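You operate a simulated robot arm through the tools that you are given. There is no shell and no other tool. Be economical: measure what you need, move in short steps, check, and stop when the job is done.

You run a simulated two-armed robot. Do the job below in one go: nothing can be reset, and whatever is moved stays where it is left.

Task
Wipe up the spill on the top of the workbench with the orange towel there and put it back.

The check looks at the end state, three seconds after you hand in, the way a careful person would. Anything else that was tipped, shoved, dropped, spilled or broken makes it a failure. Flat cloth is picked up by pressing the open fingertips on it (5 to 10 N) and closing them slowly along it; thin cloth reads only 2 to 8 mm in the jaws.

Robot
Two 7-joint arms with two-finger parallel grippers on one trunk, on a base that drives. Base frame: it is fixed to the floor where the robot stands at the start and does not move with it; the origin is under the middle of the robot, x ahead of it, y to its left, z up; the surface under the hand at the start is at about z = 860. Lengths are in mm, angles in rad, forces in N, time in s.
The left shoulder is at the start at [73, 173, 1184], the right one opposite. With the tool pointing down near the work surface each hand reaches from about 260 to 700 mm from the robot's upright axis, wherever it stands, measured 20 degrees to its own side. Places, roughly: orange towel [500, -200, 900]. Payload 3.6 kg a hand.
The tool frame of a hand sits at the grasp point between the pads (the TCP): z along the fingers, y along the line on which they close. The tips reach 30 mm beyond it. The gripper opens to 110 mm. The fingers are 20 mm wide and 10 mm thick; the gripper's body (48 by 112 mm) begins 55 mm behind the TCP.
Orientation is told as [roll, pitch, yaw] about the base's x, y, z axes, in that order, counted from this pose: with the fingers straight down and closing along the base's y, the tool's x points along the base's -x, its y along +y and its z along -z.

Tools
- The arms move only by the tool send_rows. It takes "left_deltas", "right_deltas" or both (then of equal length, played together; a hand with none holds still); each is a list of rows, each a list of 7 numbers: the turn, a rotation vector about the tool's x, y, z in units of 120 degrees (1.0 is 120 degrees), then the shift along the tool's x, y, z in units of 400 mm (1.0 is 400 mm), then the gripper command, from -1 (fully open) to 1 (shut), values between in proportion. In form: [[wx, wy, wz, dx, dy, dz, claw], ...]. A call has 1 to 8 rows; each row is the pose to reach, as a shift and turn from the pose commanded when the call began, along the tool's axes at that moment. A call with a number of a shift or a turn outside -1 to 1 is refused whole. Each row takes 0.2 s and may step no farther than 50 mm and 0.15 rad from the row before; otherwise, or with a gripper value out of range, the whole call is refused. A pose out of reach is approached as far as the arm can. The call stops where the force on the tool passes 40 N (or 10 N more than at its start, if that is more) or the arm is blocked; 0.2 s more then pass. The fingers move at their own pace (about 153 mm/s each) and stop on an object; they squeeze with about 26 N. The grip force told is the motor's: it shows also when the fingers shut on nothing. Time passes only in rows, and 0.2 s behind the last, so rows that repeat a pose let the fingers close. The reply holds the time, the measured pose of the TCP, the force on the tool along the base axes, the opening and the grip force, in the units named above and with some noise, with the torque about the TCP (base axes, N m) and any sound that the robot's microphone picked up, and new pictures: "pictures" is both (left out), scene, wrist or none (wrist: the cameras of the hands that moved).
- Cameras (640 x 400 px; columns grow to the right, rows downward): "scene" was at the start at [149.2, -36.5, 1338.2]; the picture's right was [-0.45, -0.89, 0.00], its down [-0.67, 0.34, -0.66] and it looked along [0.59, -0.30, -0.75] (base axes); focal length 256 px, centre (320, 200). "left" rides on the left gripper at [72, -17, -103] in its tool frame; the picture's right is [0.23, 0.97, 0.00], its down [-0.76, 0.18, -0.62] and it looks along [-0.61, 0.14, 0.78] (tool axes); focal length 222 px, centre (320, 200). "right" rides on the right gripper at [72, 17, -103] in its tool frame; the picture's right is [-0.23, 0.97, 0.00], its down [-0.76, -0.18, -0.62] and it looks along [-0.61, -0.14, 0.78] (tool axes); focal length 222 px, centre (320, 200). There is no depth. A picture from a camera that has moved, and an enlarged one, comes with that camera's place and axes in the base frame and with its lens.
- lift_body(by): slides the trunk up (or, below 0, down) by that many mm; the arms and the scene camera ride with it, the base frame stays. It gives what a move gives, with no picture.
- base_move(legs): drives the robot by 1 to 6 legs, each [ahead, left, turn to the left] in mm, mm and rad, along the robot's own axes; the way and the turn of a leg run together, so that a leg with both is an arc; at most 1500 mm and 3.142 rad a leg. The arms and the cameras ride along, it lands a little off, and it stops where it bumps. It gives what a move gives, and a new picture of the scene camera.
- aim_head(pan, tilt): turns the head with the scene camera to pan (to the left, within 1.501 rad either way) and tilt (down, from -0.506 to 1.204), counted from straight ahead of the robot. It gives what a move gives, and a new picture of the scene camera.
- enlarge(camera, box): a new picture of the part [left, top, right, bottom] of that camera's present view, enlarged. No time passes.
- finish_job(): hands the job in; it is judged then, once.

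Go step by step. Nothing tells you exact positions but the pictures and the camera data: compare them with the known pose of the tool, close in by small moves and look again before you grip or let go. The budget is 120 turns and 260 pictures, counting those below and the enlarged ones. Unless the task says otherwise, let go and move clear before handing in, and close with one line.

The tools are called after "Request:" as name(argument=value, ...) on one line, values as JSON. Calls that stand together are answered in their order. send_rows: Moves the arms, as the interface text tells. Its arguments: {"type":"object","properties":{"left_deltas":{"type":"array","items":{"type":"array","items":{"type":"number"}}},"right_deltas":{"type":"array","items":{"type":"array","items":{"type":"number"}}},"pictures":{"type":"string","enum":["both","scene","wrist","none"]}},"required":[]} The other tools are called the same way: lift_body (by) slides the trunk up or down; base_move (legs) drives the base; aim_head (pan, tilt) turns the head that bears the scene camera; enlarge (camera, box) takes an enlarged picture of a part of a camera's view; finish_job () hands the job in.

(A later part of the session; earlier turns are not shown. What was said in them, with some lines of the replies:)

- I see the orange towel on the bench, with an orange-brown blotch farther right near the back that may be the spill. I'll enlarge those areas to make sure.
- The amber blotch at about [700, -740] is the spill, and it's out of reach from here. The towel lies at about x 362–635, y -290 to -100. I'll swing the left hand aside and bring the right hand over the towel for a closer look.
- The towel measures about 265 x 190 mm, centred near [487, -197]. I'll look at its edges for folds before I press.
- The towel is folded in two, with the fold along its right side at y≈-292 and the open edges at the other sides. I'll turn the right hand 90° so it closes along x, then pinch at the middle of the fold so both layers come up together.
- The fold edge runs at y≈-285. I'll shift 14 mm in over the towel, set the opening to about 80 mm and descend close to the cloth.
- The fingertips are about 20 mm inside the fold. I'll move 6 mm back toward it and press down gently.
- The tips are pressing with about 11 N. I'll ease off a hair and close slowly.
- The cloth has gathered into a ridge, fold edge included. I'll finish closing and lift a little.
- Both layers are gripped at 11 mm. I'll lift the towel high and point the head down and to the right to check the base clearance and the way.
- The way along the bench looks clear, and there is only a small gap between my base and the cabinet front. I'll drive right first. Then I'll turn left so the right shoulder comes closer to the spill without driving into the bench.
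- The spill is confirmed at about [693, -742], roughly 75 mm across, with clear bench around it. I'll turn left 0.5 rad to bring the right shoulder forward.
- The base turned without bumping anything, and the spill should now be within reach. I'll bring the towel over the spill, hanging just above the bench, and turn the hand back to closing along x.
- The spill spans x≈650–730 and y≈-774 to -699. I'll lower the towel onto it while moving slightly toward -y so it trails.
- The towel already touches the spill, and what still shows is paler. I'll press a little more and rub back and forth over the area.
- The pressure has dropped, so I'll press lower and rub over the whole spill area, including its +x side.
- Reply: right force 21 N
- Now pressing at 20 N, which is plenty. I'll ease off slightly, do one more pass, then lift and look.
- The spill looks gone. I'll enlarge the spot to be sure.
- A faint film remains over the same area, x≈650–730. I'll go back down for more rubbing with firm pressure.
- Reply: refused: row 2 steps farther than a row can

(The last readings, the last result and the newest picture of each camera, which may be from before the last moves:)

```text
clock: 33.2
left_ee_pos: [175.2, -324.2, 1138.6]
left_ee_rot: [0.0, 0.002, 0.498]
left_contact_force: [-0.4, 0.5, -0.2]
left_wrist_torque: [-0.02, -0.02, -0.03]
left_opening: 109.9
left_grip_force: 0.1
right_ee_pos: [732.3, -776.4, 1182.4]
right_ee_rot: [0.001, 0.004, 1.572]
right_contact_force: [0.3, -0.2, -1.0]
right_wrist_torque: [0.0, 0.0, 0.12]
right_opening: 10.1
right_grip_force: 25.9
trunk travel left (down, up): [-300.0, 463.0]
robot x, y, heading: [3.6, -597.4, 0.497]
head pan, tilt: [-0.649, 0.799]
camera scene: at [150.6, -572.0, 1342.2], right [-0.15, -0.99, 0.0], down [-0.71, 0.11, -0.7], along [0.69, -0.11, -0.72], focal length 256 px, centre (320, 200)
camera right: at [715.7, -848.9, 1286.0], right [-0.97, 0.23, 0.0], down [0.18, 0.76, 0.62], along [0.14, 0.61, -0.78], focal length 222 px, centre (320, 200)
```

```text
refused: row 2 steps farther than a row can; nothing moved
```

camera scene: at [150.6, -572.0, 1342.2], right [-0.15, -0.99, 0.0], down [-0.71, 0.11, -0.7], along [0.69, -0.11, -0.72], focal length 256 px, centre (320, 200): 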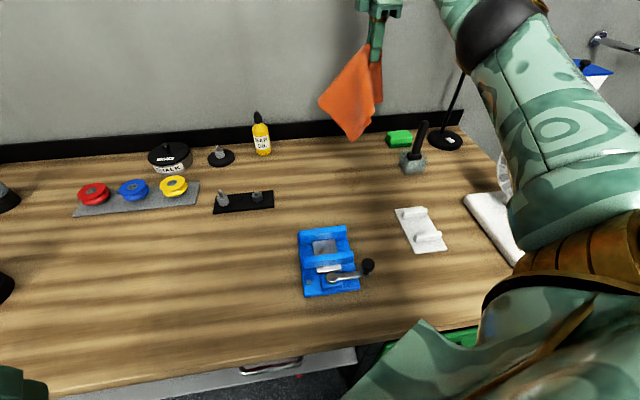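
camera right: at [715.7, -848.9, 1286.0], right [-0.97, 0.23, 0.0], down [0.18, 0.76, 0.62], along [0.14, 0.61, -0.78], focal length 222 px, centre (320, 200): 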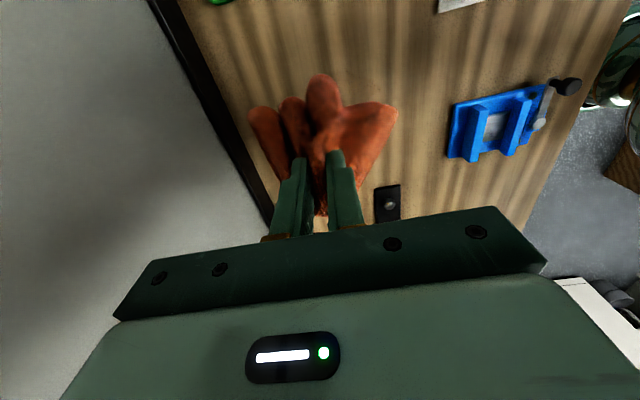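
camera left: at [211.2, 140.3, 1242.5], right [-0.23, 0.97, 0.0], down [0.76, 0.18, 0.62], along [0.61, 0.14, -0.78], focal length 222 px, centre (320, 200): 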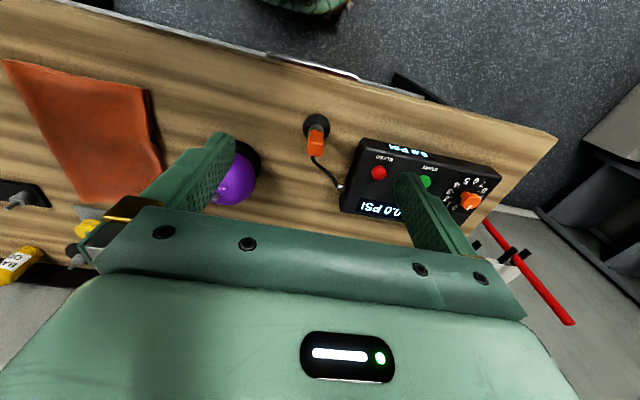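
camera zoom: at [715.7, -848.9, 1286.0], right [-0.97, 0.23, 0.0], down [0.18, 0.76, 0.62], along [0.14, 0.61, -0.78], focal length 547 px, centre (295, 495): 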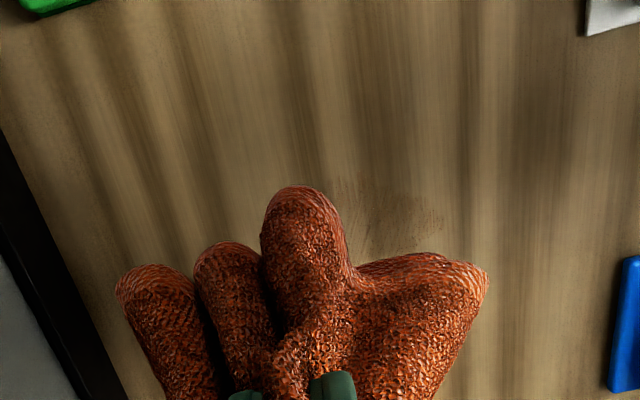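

Request:
send_rows(right_deltas=[[0, 0, 0, -0.07, 0.05, 0.06, 1], [0, 0, 0, -0.13, 0.1, 0.15, 1], [0, 0, 0, -0.13, 0.1, 0.26, 1], [0, 0, 0, -0.13, 0.1, 0.37, 1], [0, 0, 0, -0.12, 0.1, 0.48, 1], [0, 0, 0, -0.11, 0.1, 0.58, 1], [0, 0, 0, -0.1, 0.1, 0.66, 1], [0, 0, 0, -0.1, 0.1, 0.69, 1]], pictures="wrist")

```text
clock: 35.0
left_ee_pos: [174.6, -323.8, 1139.5]
left_ee_rot: [-0.002, 0.001, 0.497]
left_contact_force: [0.1, -0.4, 0.0]
left_wrist_torque: [-0.03, 0.01, 0.04]
left_opening: 110.0
left_grip_force: 0.0
right_ee_pos: [693.3, -736.4, 907.1]
right_ee_rot: [-0.004, 0.0, 1.573]
right_contact_force: [-0.5, 0.0, 4.3]
right_wrist_torque: [0.05, 0.01, 0.1]
right_opening: 10.2
right_grip_force: 26.2
trunk travel left (down, up): [-300.0, 463.0]
robot x, y, heading: [5.3, -595.9, 0.496]
head pan, tilt: [-0.649, 0.799]
camera right: at [675.3, -808.7, 1010.4], right [-0.97, 0.23, 0.0], down [0.17, 0.76, 0.62], along [0.14, 0.61, -0.78], focal length 222 px, centre (320, 200)
```

right: 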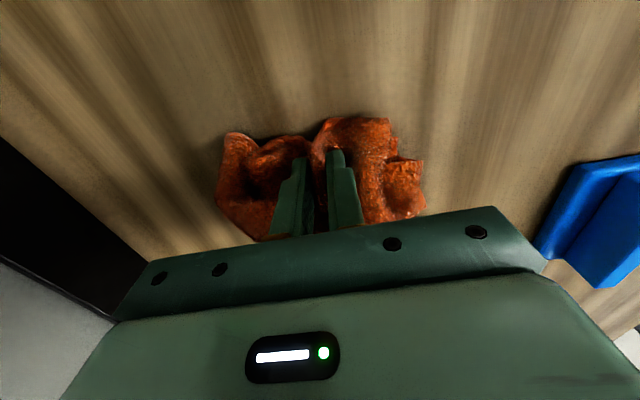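

Request:
send_rows(right_deltas=[[0, 0, 0, 0.06, 0, 0.012, 1], [0, 0, 0, 0.12, -0.04, 0.012, 1], [0, 0, 0, 0.02, -0.04, 0.012, 1], [0, 0, 0, -0.08, -0.04, 0.012, 1], [0, 0, 0, -0.12, 0, 0.012, 1], [0, 0, 0, -0.02, 0, 0.012, 1], [0, 0, 0, 0.08, 0.0, 0.012, 1], [0, 0, 0, 0.12, 0.04, 0.012, 1]], pictures="none")

Request:
send_rows(right_deltas=[[0, 0, 0, -0.1, 0, 0.0, 1], [0, 0, 0, -0.2, 0, 0.0, 1], [0, 0, 0, -0.24, 0.05, 0.0, 1], [0, 0, 0, -0.14, 0.05, 0.0, 1], [0, 0, 0, -0.04, 0.05, 0.0, 1], [0, 0, 0, -0.12, 0.0, 0.0, 1], [0, 0, 0, -0.12, -0.1, 0.0, 1], [0, 0, 0, -0.12, -0.15, 0.0, 1]], pictures="none")

Request:
send_rows(right_deltas=[[0, 0, 0, 0.1, 0, 0.0, 1], [0, 0, 0, 0.1, 0.1, 0.0, 1], [0, 0, 0, 0.1, 0.2, 0.0, 1], [0, 0, 0, 0.02, 0.2, 0.0, 1], [0, 0, 0, 0.02, 0.1, 0.0, 1], [0, 0, 0, 0.02, 0.0, 0.0, 1], [0, 0, 0, -0.08, 0.0, 0.0, 1], [0, 0, 0, -0.08, 0.1, 0.0, 1]], pictures="wrist")

```text
clock: 36.9
left_ee_pos: [174.3, -324.0, 1139.9]
left_ee_rot: [0.0, 0.0, 0.497]
left_contact_force: [-1.4, -0.5, -0.9]
left_wrist_torque: [0.01, -0.02, 0.01]
left_opening: 110.0
left_grip_force: 0.0
right_ee_pos: [675.4, -783.9, 904.5]
right_ee_rot: [0.001, -0.001, 1.573]
right_contact_force: [1.5, -0.2, 1.8]
right_wrist_torque: [0.01, -0.02, 0.08]
right_opening: 10.3
right_grip_force: 26.0
trunk travel left (down, up): [-300.0, 463.0]
robot x, y, heading: [-3.0, -596.0, 0.5]
head pan, tilt: [-0.649, 0.799]
```

```text
clock: 38.6
left_ee_pos: [174.5, -323.9, 1140.2]
left_ee_rot: [0.0, 0.003, 0.498]
left_contact_force: [0.4, -0.2, -0.2]
left_wrist_torque: [-0.01, -0.01, 0.0]
left_opening: 110.1
left_grip_force: 0.1
right_ee_pos: [738.3, -735.5, 902.9]
right_ee_rot: [-0.001, 0.001, 1.573]
right_contact_force: [-0.6, -0.6, 2.6]
right_wrist_torque: [-0.04, 0.06, 0.11]
right_opening: 10.4
right_grip_force: 26.2
trunk travel left (down, up): [-300.0, 463.0]
robot x, y, heading: [-1.4, -597.0, 0.497]
head pan, tilt: [-0.649, 0.799]
```

```text
clock: 40.5
left_ee_pos: [173.2, -325.4, 1139.4]
left_ee_rot: [0.003, 0.0, 0.498]
left_contact_force: [-0.8, -0.7, 1.3]
left_wrist_torque: [0.05, -0.01, -0.03]
left_opening: 109.9
left_grip_force: 0.0
right_ee_pos: [696.7, -706.9, 901.6]
right_ee_rot: [-0.002, 0.0, 1.573]
right_contact_force: [0.5, 0.2, 0.7]
right_wrist_torque: [-0.04, -0.02, 0.13]
right_opening: 10.1
right_grip_force: 25.9
trunk travel left (down, up): [-300.0, 463.0]
robot x, y, heading: [4.2, -591.2, 0.496]
head pan, tilt: [-0.649, 0.799]
camera right: at [678.8, -778.5, 1005.4], right [-0.97, 0.23, 0.0], down [0.18, 0.76, 0.62], along [0.14, 0.61, -0.78], focal length 222 px, centre (320, 200)
```

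right: 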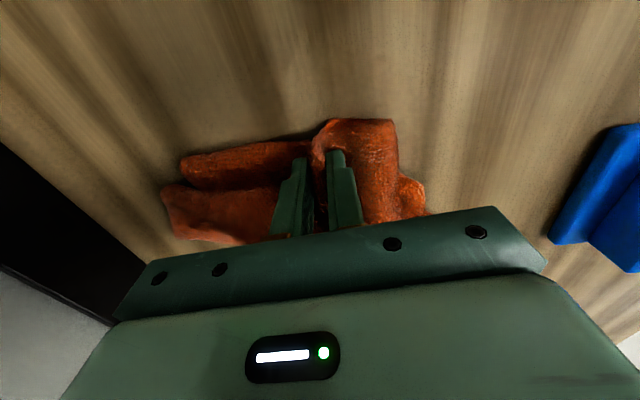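

The pressure was light on those strokes, so I'll go 5 mm lower and repeat.

Request:
send_rows(right_deltas=[[0, 0, 0, 0, 0, 0.012, 1], [0, 0, 0, 0.1, 0, 0.012, 1], [0, 0, 0, 0.2, 0, 0.012, 1], [0, 0, 0, 0.2, -0.08, 0.012, 1], [0, 0, 0, 0.1, -0.08, 0.012, 1], [0, 0, 0, 0, -0.08, 0.012, 1], [0, 0, 0, 0, 0.02, 0.012, 1], [0, 0, 0, 0, 0.1, 0.012, 1]], pictures="none")

Request:
send_rows(right_deltas=[[0, 0, 0, 0.1, 0, 0.003, 1], [0, 0, 0, 0.18, 0, 0.003, 1], [0, 0, 0, 0.18, -0.1, 0.003, 1], [0, 0, 0, 0.1, -0.15, 0.003, 1], [0, 0, 0, 0.1, -0.05, 0.003, 1], [0, 0, 0, 0.1, 0.03, 0.003, 1], [0, 0, 0, 0.04, -0.05, 0.003, 1], [0, 0, 0, 0.02, -0.15, 0.003, 1]], pictures="none")

Request:
send_rows(right_deltas=[[0, 0, 0, 0, 0, -0.12, 1], [0, 0, 0, 0, 0, -0.24, 1], [0, 0, 0, 0, 0, -0.36, 1], [0, 0, 0, 0, 0, -0.48, 1], [0, 0, 0, 0, 0.0, -0.6, 1], [0, 0, 0, 0, 0, -0.7, 1], [0, 0, 0, 0, 0, -0.7, 1]], pictures="none")

Request:
enlarge(camera="scene", box=[290, 130, 410, 205])

```text
clock: 42.2
left_ee_pos: [173.9, -323.3, 1139.6]
left_ee_rot: [-0.001, 0.0, 0.498]
left_contact_force: [-0.3, -0.6, 0.9]
left_wrist_torque: [-0.03, 0.0, -0.01]
left_opening: 110.1
left_grip_force: 0.1
right_ee_pos: [657.5, -704.8, 898.9]
right_ee_rot: [-0.002, 0.002, 1.572]
right_contact_force: [2.8, -2.3, 9.5]
right_wrist_torque: [-0.04, -0.02, 0.13]
right_opening: 10.2
right_grip_force: 26.2
trunk travel left (down, up): [-300.0, 463.0]
robot x, y, heading: [1.5, -594.9, 0.495]
head pan, tilt: [-0.649, 0.799]
```

```text
clock: 44.0
left_ee_pos: [173.3, -322.7, 1139.8]
left_ee_rot: [0.0, 0.001, 0.499]
left_contact_force: [-0.4, -0.2, 0.0]
left_wrist_torque: [-0.01, -0.01, -0.01]
left_opening: 110.2
left_grip_force: 0.0
right_ee_pos: [715.8, -711.1, 897.7]
right_ee_rot: [-0.002, 0.0, 1.572]
right_contact_force: [-3.6, 2.2, 8.9]
right_wrist_torque: [0.05, 0.16, 0.05]
right_opening: 10.3
right_grip_force: 25.5
trunk travel left (down, up): [-300.0, 463.0]
robot x, y, heading: [-0.2, -597.3, 0.496]
head pan, tilt: [-0.649, 0.799]
```

```text
clock: 45.6
left_ee_pos: [174.8, -324.7, 1139.1]
left_ee_rot: [-0.001, 0.003, 0.496]
left_contact_force: [-0.2, 0.0, 0.9]
left_wrist_torque: [0.04, 0.01, -0.02]
left_opening: 109.9
left_grip_force: 0.0
right_ee_pos: [717.4, -710.2, 1177.6]
right_ee_rot: [-0.001, 0.001, 1.571]
right_contact_force: [-0.5, 0.2, -1.0]
right_wrist_torque: [0.03, 0.04, 0.08]
right_opening: 10.0
right_grip_force: 26.0
trunk travel left (down, up): [-300.0, 463.0]
robot x, y, heading: [-3.9, -596.0, 0.495]
head pan, tilt: [-0.649, 0.799]
```

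```text
5.33 times, centred on (350, 168) of scene
camera zoom: at [150.6, -571.9, 1342.2], right [-0.15, -0.99, 0.0], down [-0.71, 0.11, -0.7], along [0.69, -0.11, -0.72], focal length 1366 px, centre (160, 373)
```

zoom: 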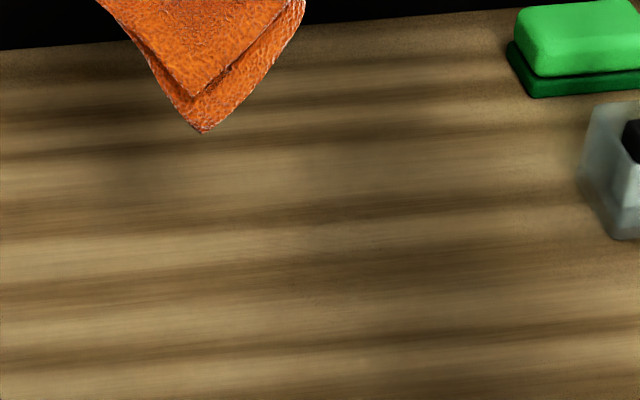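

The spot is clean now. I'll draw the hand back, turn the base back and drive to the towel's place.

Request:
send_rows(right_deltas=[[0, 0, 0, -0.05, 0.08, -0.02, 1], [0, 0, 0, -0.1, 0.16, -0.05, 1], [0, 0, 0, -0.16, 0.24, -0.05, 1], [0, 0, 0, -0.21, 0.32, -0.05, 1], [0, 0, 0, -0.26, 0.39, -0.05, 1], [0, 0, 0, -0.26, 0.39, -0.05, 1]], pictures="none")

Request:
base_move(legs=[[0, 0, -0.497], [0, 598, 0]])

Request:
aim_head(pan=-0.4, tilt=0.85)

```text
clock: 47.0
left_ee_pos: [174.7, -323.6, 1139.2]
left_ee_rot: [0.0, 0.001, 0.498]
left_contact_force: [0.1, -0.6, 0.1]
left_wrist_torque: [-0.01, 0.01, -0.01]
left_opening: 110.2
left_grip_force: 0.2
right_ee_pos: [562.5, -609.0, 1196.7]
right_ee_rot: [0.0, 0.002, 1.571]
right_contact_force: [0.0, 0.4, -0.9]
right_wrist_torque: [0.01, 0.01, 0.06]
right_opening: 10.2
right_grip_force: 25.8
trunk travel left (down, up): [-300.0, 463.0]
robot x, y, heading: [1.6, -595.6, 0.496]
head pan, tilt: [-0.649, 0.799]
```

```text
clock: 51.8
left_ee_pos: [275.6, 165.8, 1139.0]
left_ee_rot: [0.0, 0.0, 0.012]
left_contact_force: [-0.4, -0.8, -0.5]
left_wrist_torque: [0.01, 0.01, 0.03]
left_opening: 110.1
left_grip_force: 0.1
right_ee_pos: [484.1, -266.0, 1197.3]
right_ee_rot: [0.001, 0.001, 1.089]
right_contact_force: [0.3, 1.0, -1.4]
right_wrist_torque: [-0.02, 0.03, 0.14]
right_opening: 10.3
right_grip_force: 25.9
trunk travel left (down, up): [-300.0, 463.0]
robot x, y, heading: [-11.1, 2.8, 0.007]
head pan, tilt: [-0.649, 0.799]
camera scene: at [138.2, -41.8, 1342.4], right [-0.6, -0.8, 0.0], down [-0.58, 0.43, -0.7], along [0.56, -0.42, -0.72], focal length 256 px, centre (320, 200)
```

scene: 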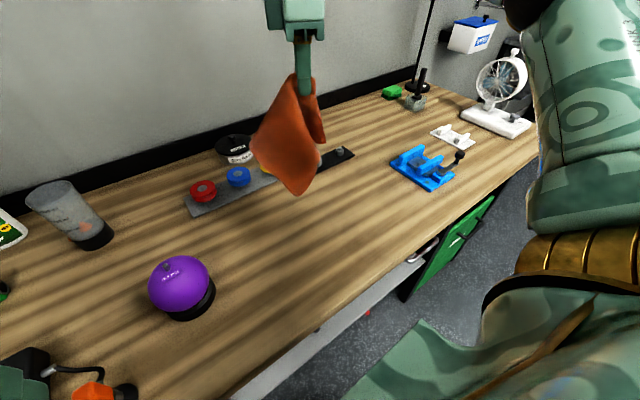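

```text
clock: 52.6
left_ee_pos: [275.6, 165.5, 1138.9]
left_ee_rot: [0.0, 0.0, 0.013]
left_contact_force: [0.3, 1.1, 0.3]
left_wrist_torque: [0.01, 0.02, 0.01]
left_opening: 109.9
left_grip_force: 0.1
right_ee_pos: [483.9, -267.6, 1197.9]
right_ee_rot: [0.001, 0.001, 1.087]
right_contact_force: [-0.5, 0.4, -0.8]
right_wrist_torque: [-0.02, 0.05, 0.16]
right_opening: 10.0
right_grip_force: 25.9
trunk travel left (down, up): [-300.0, 463.0]
robot x, y, heading: [-4.8, 10.4, 0.009]
head pan, tilt: [-0.4, 0.85]
camera scene: at [145.7, -24.1, 1338.3], right [-0.38, -0.93, 0.0], down [-0.7, 0.29, -0.66], along [0.61, -0.25, -0.75], focal length 256 px, centre (320, 200)
```

scene: 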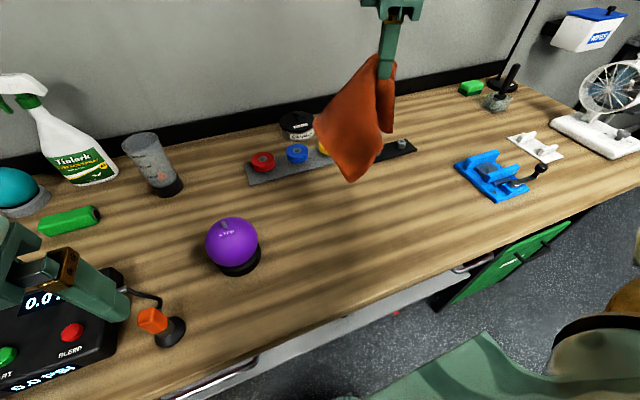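

I'm back at the towel's place. I'll square the hand up and start laying at the purple-ball side, so the towel can be drawn out flat toward -y.

Request:
send_rows(right_deltas=[[0, 0, -0.06, -0.06, 0.03, 0.0, 1], [0, 0, -0.12, -0.12, 0.06, 0.0, 1], [0, 0, -0.18, -0.18, 0.09, 0.05, 1], [0, 0, -0.232, -0.24, 0.12, 0.1, 1], [0, 0, -0.232, -0.287, 0.142, 0.15, 1], [0, 0, -0.232, -0.287, 0.142, 0.19, 1], [0, 0, -0.232, -0.287, 0.142, 0.19, 1], [0, 0, -0.232, -0.287, 0.142, 0.19, 1]])

```text
clock: 54.4
left_ee_pos: [276.2, 163.3, 1138.7]
left_ee_rot: [-0.002, 0.0, 0.012]
left_contact_force: [0.7, 0.2, -0.9]
left_wrist_torque: [-0.01, -0.01, 0.04]
left_opening: 110.1
left_grip_force: 0.1
right_ee_pos: [486.9, -138.8, 1120.9]
right_ee_rot: [0.001, 0.003, 1.573]
right_contact_force: [0.4, 0.0, -0.8]
right_wrist_torque: [0.0, -0.01, -0.19]
right_opening: 9.9
right_grip_force: 26.0
trunk travel left (down, up): [-300.0, 463.0]
robot x, y, heading: [-7.4, 7.6, 0.01]
head pan, tilt: [-0.4, 0.85]
camera scene: at [145.9, -24.0, 1338.3], right [-0.38, -0.93, 0.0], down [-0.7, 0.28, -0.66], along [0.61, -0.25, -0.75], focal length 256 px, centre (320, 200)
camera right: at [469.7, -211.4, 1223.4], right [-0.97, 0.22, 0.0], down [0.18, 0.76, 0.62], along [0.14, 0.61, -0.78], focal length 222 px, centre (320, 200)
```

scene: 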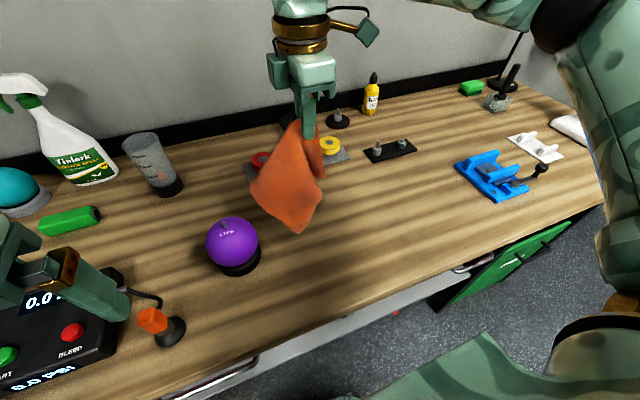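
right: 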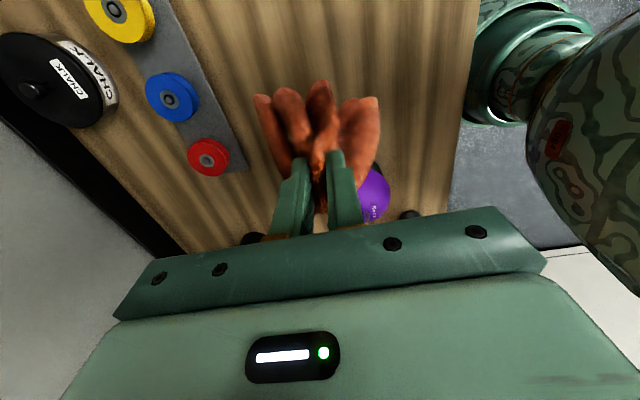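

Request:
send_rows(right_deltas=[[0, 0, 0, 0, 0, 0.08, 1], [0, 0, 0, 0.05, 0, 0.16, 1], [0, 0, 0, 0.11, 0, 0.25, 1], [0, 0, 0, 0.18, 0, 0.34, 1], [0, 0, 0, 0.25, 0, 0.42, 1], [0, 0, 0, 0.32, 0, 0.49, 1], [0, 0, 0, 0.36, 0, 0.54, 1], [0, 0, 0, 0.36, 0, 0.54, 1]])

```text
clock: 56.2
left_ee_pos: [275.9, 164.5, 1139.5]
left_ee_rot: [0.0, 0.0, 0.012]
left_contact_force: [0.4, 0.4, 0.3]
left_wrist_torque: [0.0, 0.01, 0.02]
left_opening: 109.8
left_grip_force: 0.1
right_ee_pos: [487.6, -282.5, 905.8]
right_ee_rot: [-0.001, 0.001, 1.575]
right_contact_force: [0.0, 0.5, 1.8]
right_wrist_torque: [0.08, 0.0, -0.15]
right_opening: 10.0
right_grip_force: 26.0
trunk travel left (down, up): [-300.0, 463.0]
robot x, y, heading: [-4.6, 3.1, 0.011]
head pan, tilt: [-0.4, 0.85]
camera scene: at [145.5, -23.6, 1338.4], right [-0.38, -0.93, 0.0], down [-0.7, 0.28, -0.66], along [0.61, -0.25, -0.75], focal length 256 px, centre (320, 200)
camera right: at [469.8, -355.0, 1008.5], right [-0.97, 0.22, 0.0], down [0.18, 0.76, 0.62], along [0.14, 0.61, -0.78], focal length 222 px, centre (320, 200)
```

scene: 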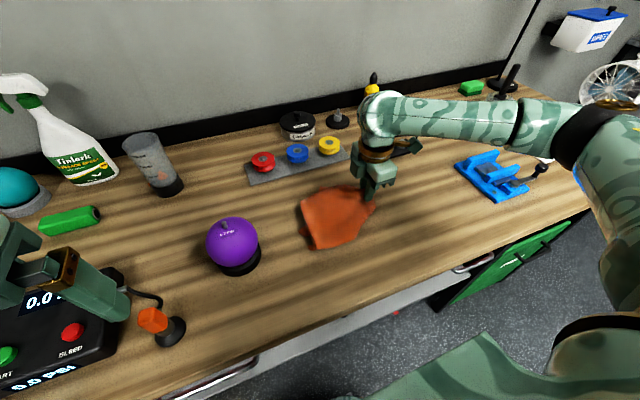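
right: 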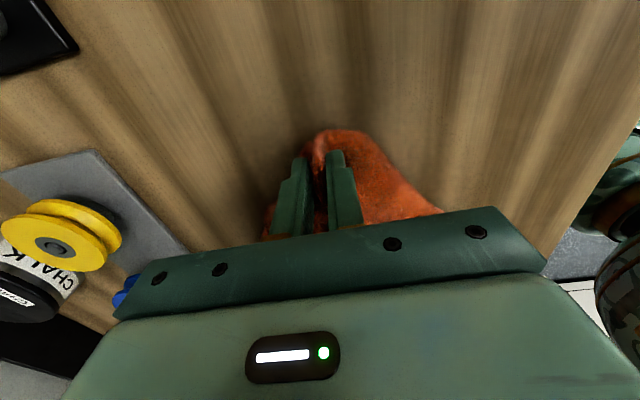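

The towel is back on its spot. I'll lower a little and open slowly, then lift clear.

Request:
send_rows(right_deltas=[[0, 0, 0, 0, 0, 0.015, 1], [0, 0, 0, 0, 0, 0.018, 0.8], [0, 0, 0, 0, 0, 0.018, 0.6], [0, 0, 0, 0, 0, 0.018, 0.4], [0, 0, 0, 0, 0, 0.01, 0.4], [0, 0, 0, 0, 0, -0.05, 0.4], [0, 0, 0, 0, 0, -0.15, 0.4], [0, 0, 0, 0, 0, -0.25, 0.4]])

```text
clock: 58.0
left_ee_pos: [274.9, 166.6, 1139.6]
left_ee_rot: [0.002, 0.0, 0.014]
left_contact_force: [-0.2, 0.5, -0.1]
left_wrist_torque: [0.02, 0.01, -0.02]
left_opening: 109.9
left_grip_force: 0.0
right_ee_pos: [488.1, -281.4, 1006.7]
right_ee_rot: [0.0, 0.002, 1.571]
right_contact_force: [-0.4, 0.4, 0.1]
right_wrist_torque: [0.07, 0.01, -0.02]
right_opening: 32.8
right_grip_force: 0.0
trunk travel left (down, up): [-300.0, 463.0]
robot x, y, heading: [-3.5, -0.1, 0.012]
head pan, tilt: [-0.4, 0.85]
camera scene: at [145.3, -23.6, 1338.4], right [-0.38, -0.93, 0.0], down [-0.7, 0.28, -0.66], along [0.61, -0.25, -0.75], focal length 256 px, centre (320, 200)
camera right: at [470.4, -354.6, 1109.8], right [-0.97, 0.23, 0.0], down [0.18, 0.76, 0.62], along [0.14, 0.61, -0.78], focal length 222 px, centre (320, 200)
```

scene: 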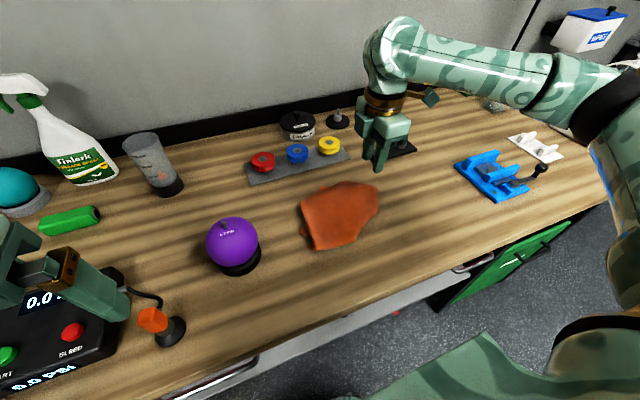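
right: 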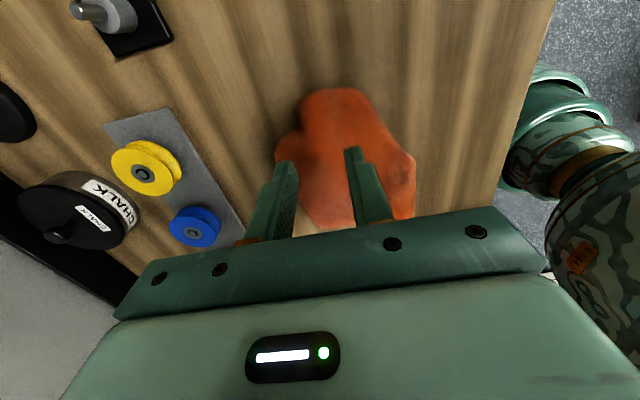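

Released. I'll move the hand clear and inspect the towel and its surroundings.

Request:
send_rows(right_deltas=[[0, 0, 0, 0.05, 0, -0.1, 0], [0, 0, 0, 0.12, 0, -0.2, -0.5], [0, 0, 0, 0.22, 0, -0.25, -1], [0, 0, 0, 0.32, 0, -0.25, -1], [0, 0, 0, 0.4, 0, -0.25, -1]], pictures="wrist")

Request:
enlarge(camera="scene", box=[240, 120, 440, 270])

```text
clock: 59.2
left_ee_pos: [275.9, 164.8, 1140.6]
left_ee_rot: [0.001, -0.001, 0.011]
left_contact_force: [0.2, -0.6, -0.3]
left_wrist_torque: [0.02, -0.02, 0.0]
left_opening: 110.2
left_grip_force: 0.0
right_ee_pos: [489.7, -445.3, 1104.2]
right_ee_rot: [0.001, 0.001, 1.574]
right_contact_force: [-0.8, -0.1, 0.7]
right_wrist_torque: [0.01, -0.02, -0.02]
right_opening: 110.0
right_grip_force: 0.1
trunk travel left (down, up): [-300.0, 463.0]
robot x, y, heading: [-5.7, 7.2, 0.01]
head pan, tilt: [-0.4, 0.85]
camera right: at [472.0, -517.5, 1208.0], right [-0.97, 0.22, 0.0], down [0.18, 0.76, 0.62], along [0.14, 0.61, -0.78], focal length 222 px, centre (320, 200)
```

right: 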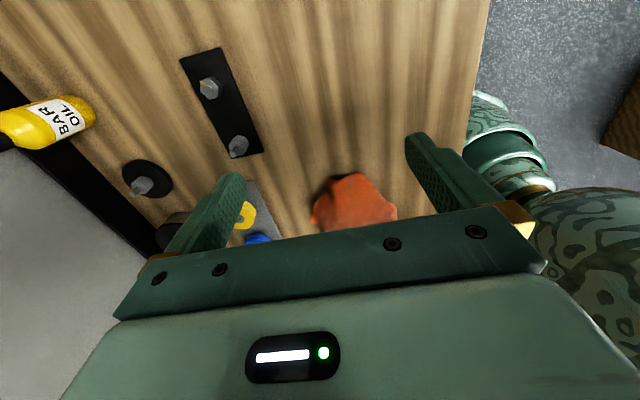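

```text
2.67 times, centred on (340, 195) of scene
camera zoom: at [145.6, -24.5, 1338.3], right [-0.38, -0.93, 0.0], down [-0.7, 0.28, -0.66], along [0.61, -0.25, -0.75], focal length 683 px, centre (267, 213)
```

zoom: 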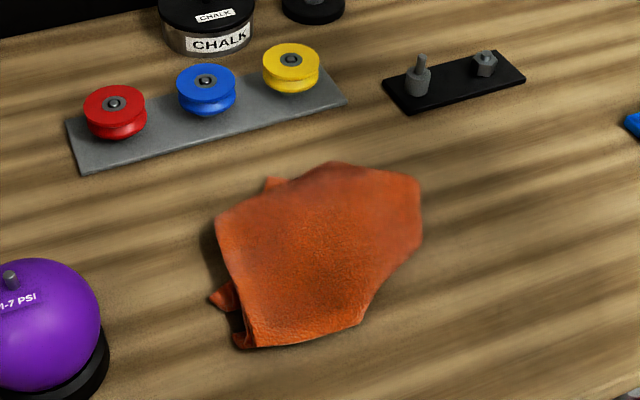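

The towel lies back on its original spot, centred near [470, -205], and the spill area wiped clean. Everything else stands where it was and both hands are clear, so I'm handing in.

Request:
finish_job()

```text
The job is handed in.
```

I wiped up the spill with the orange towel and put the towel back where it was; it now lies a little bunched instead of flat, and nothing else on the bench was moved.
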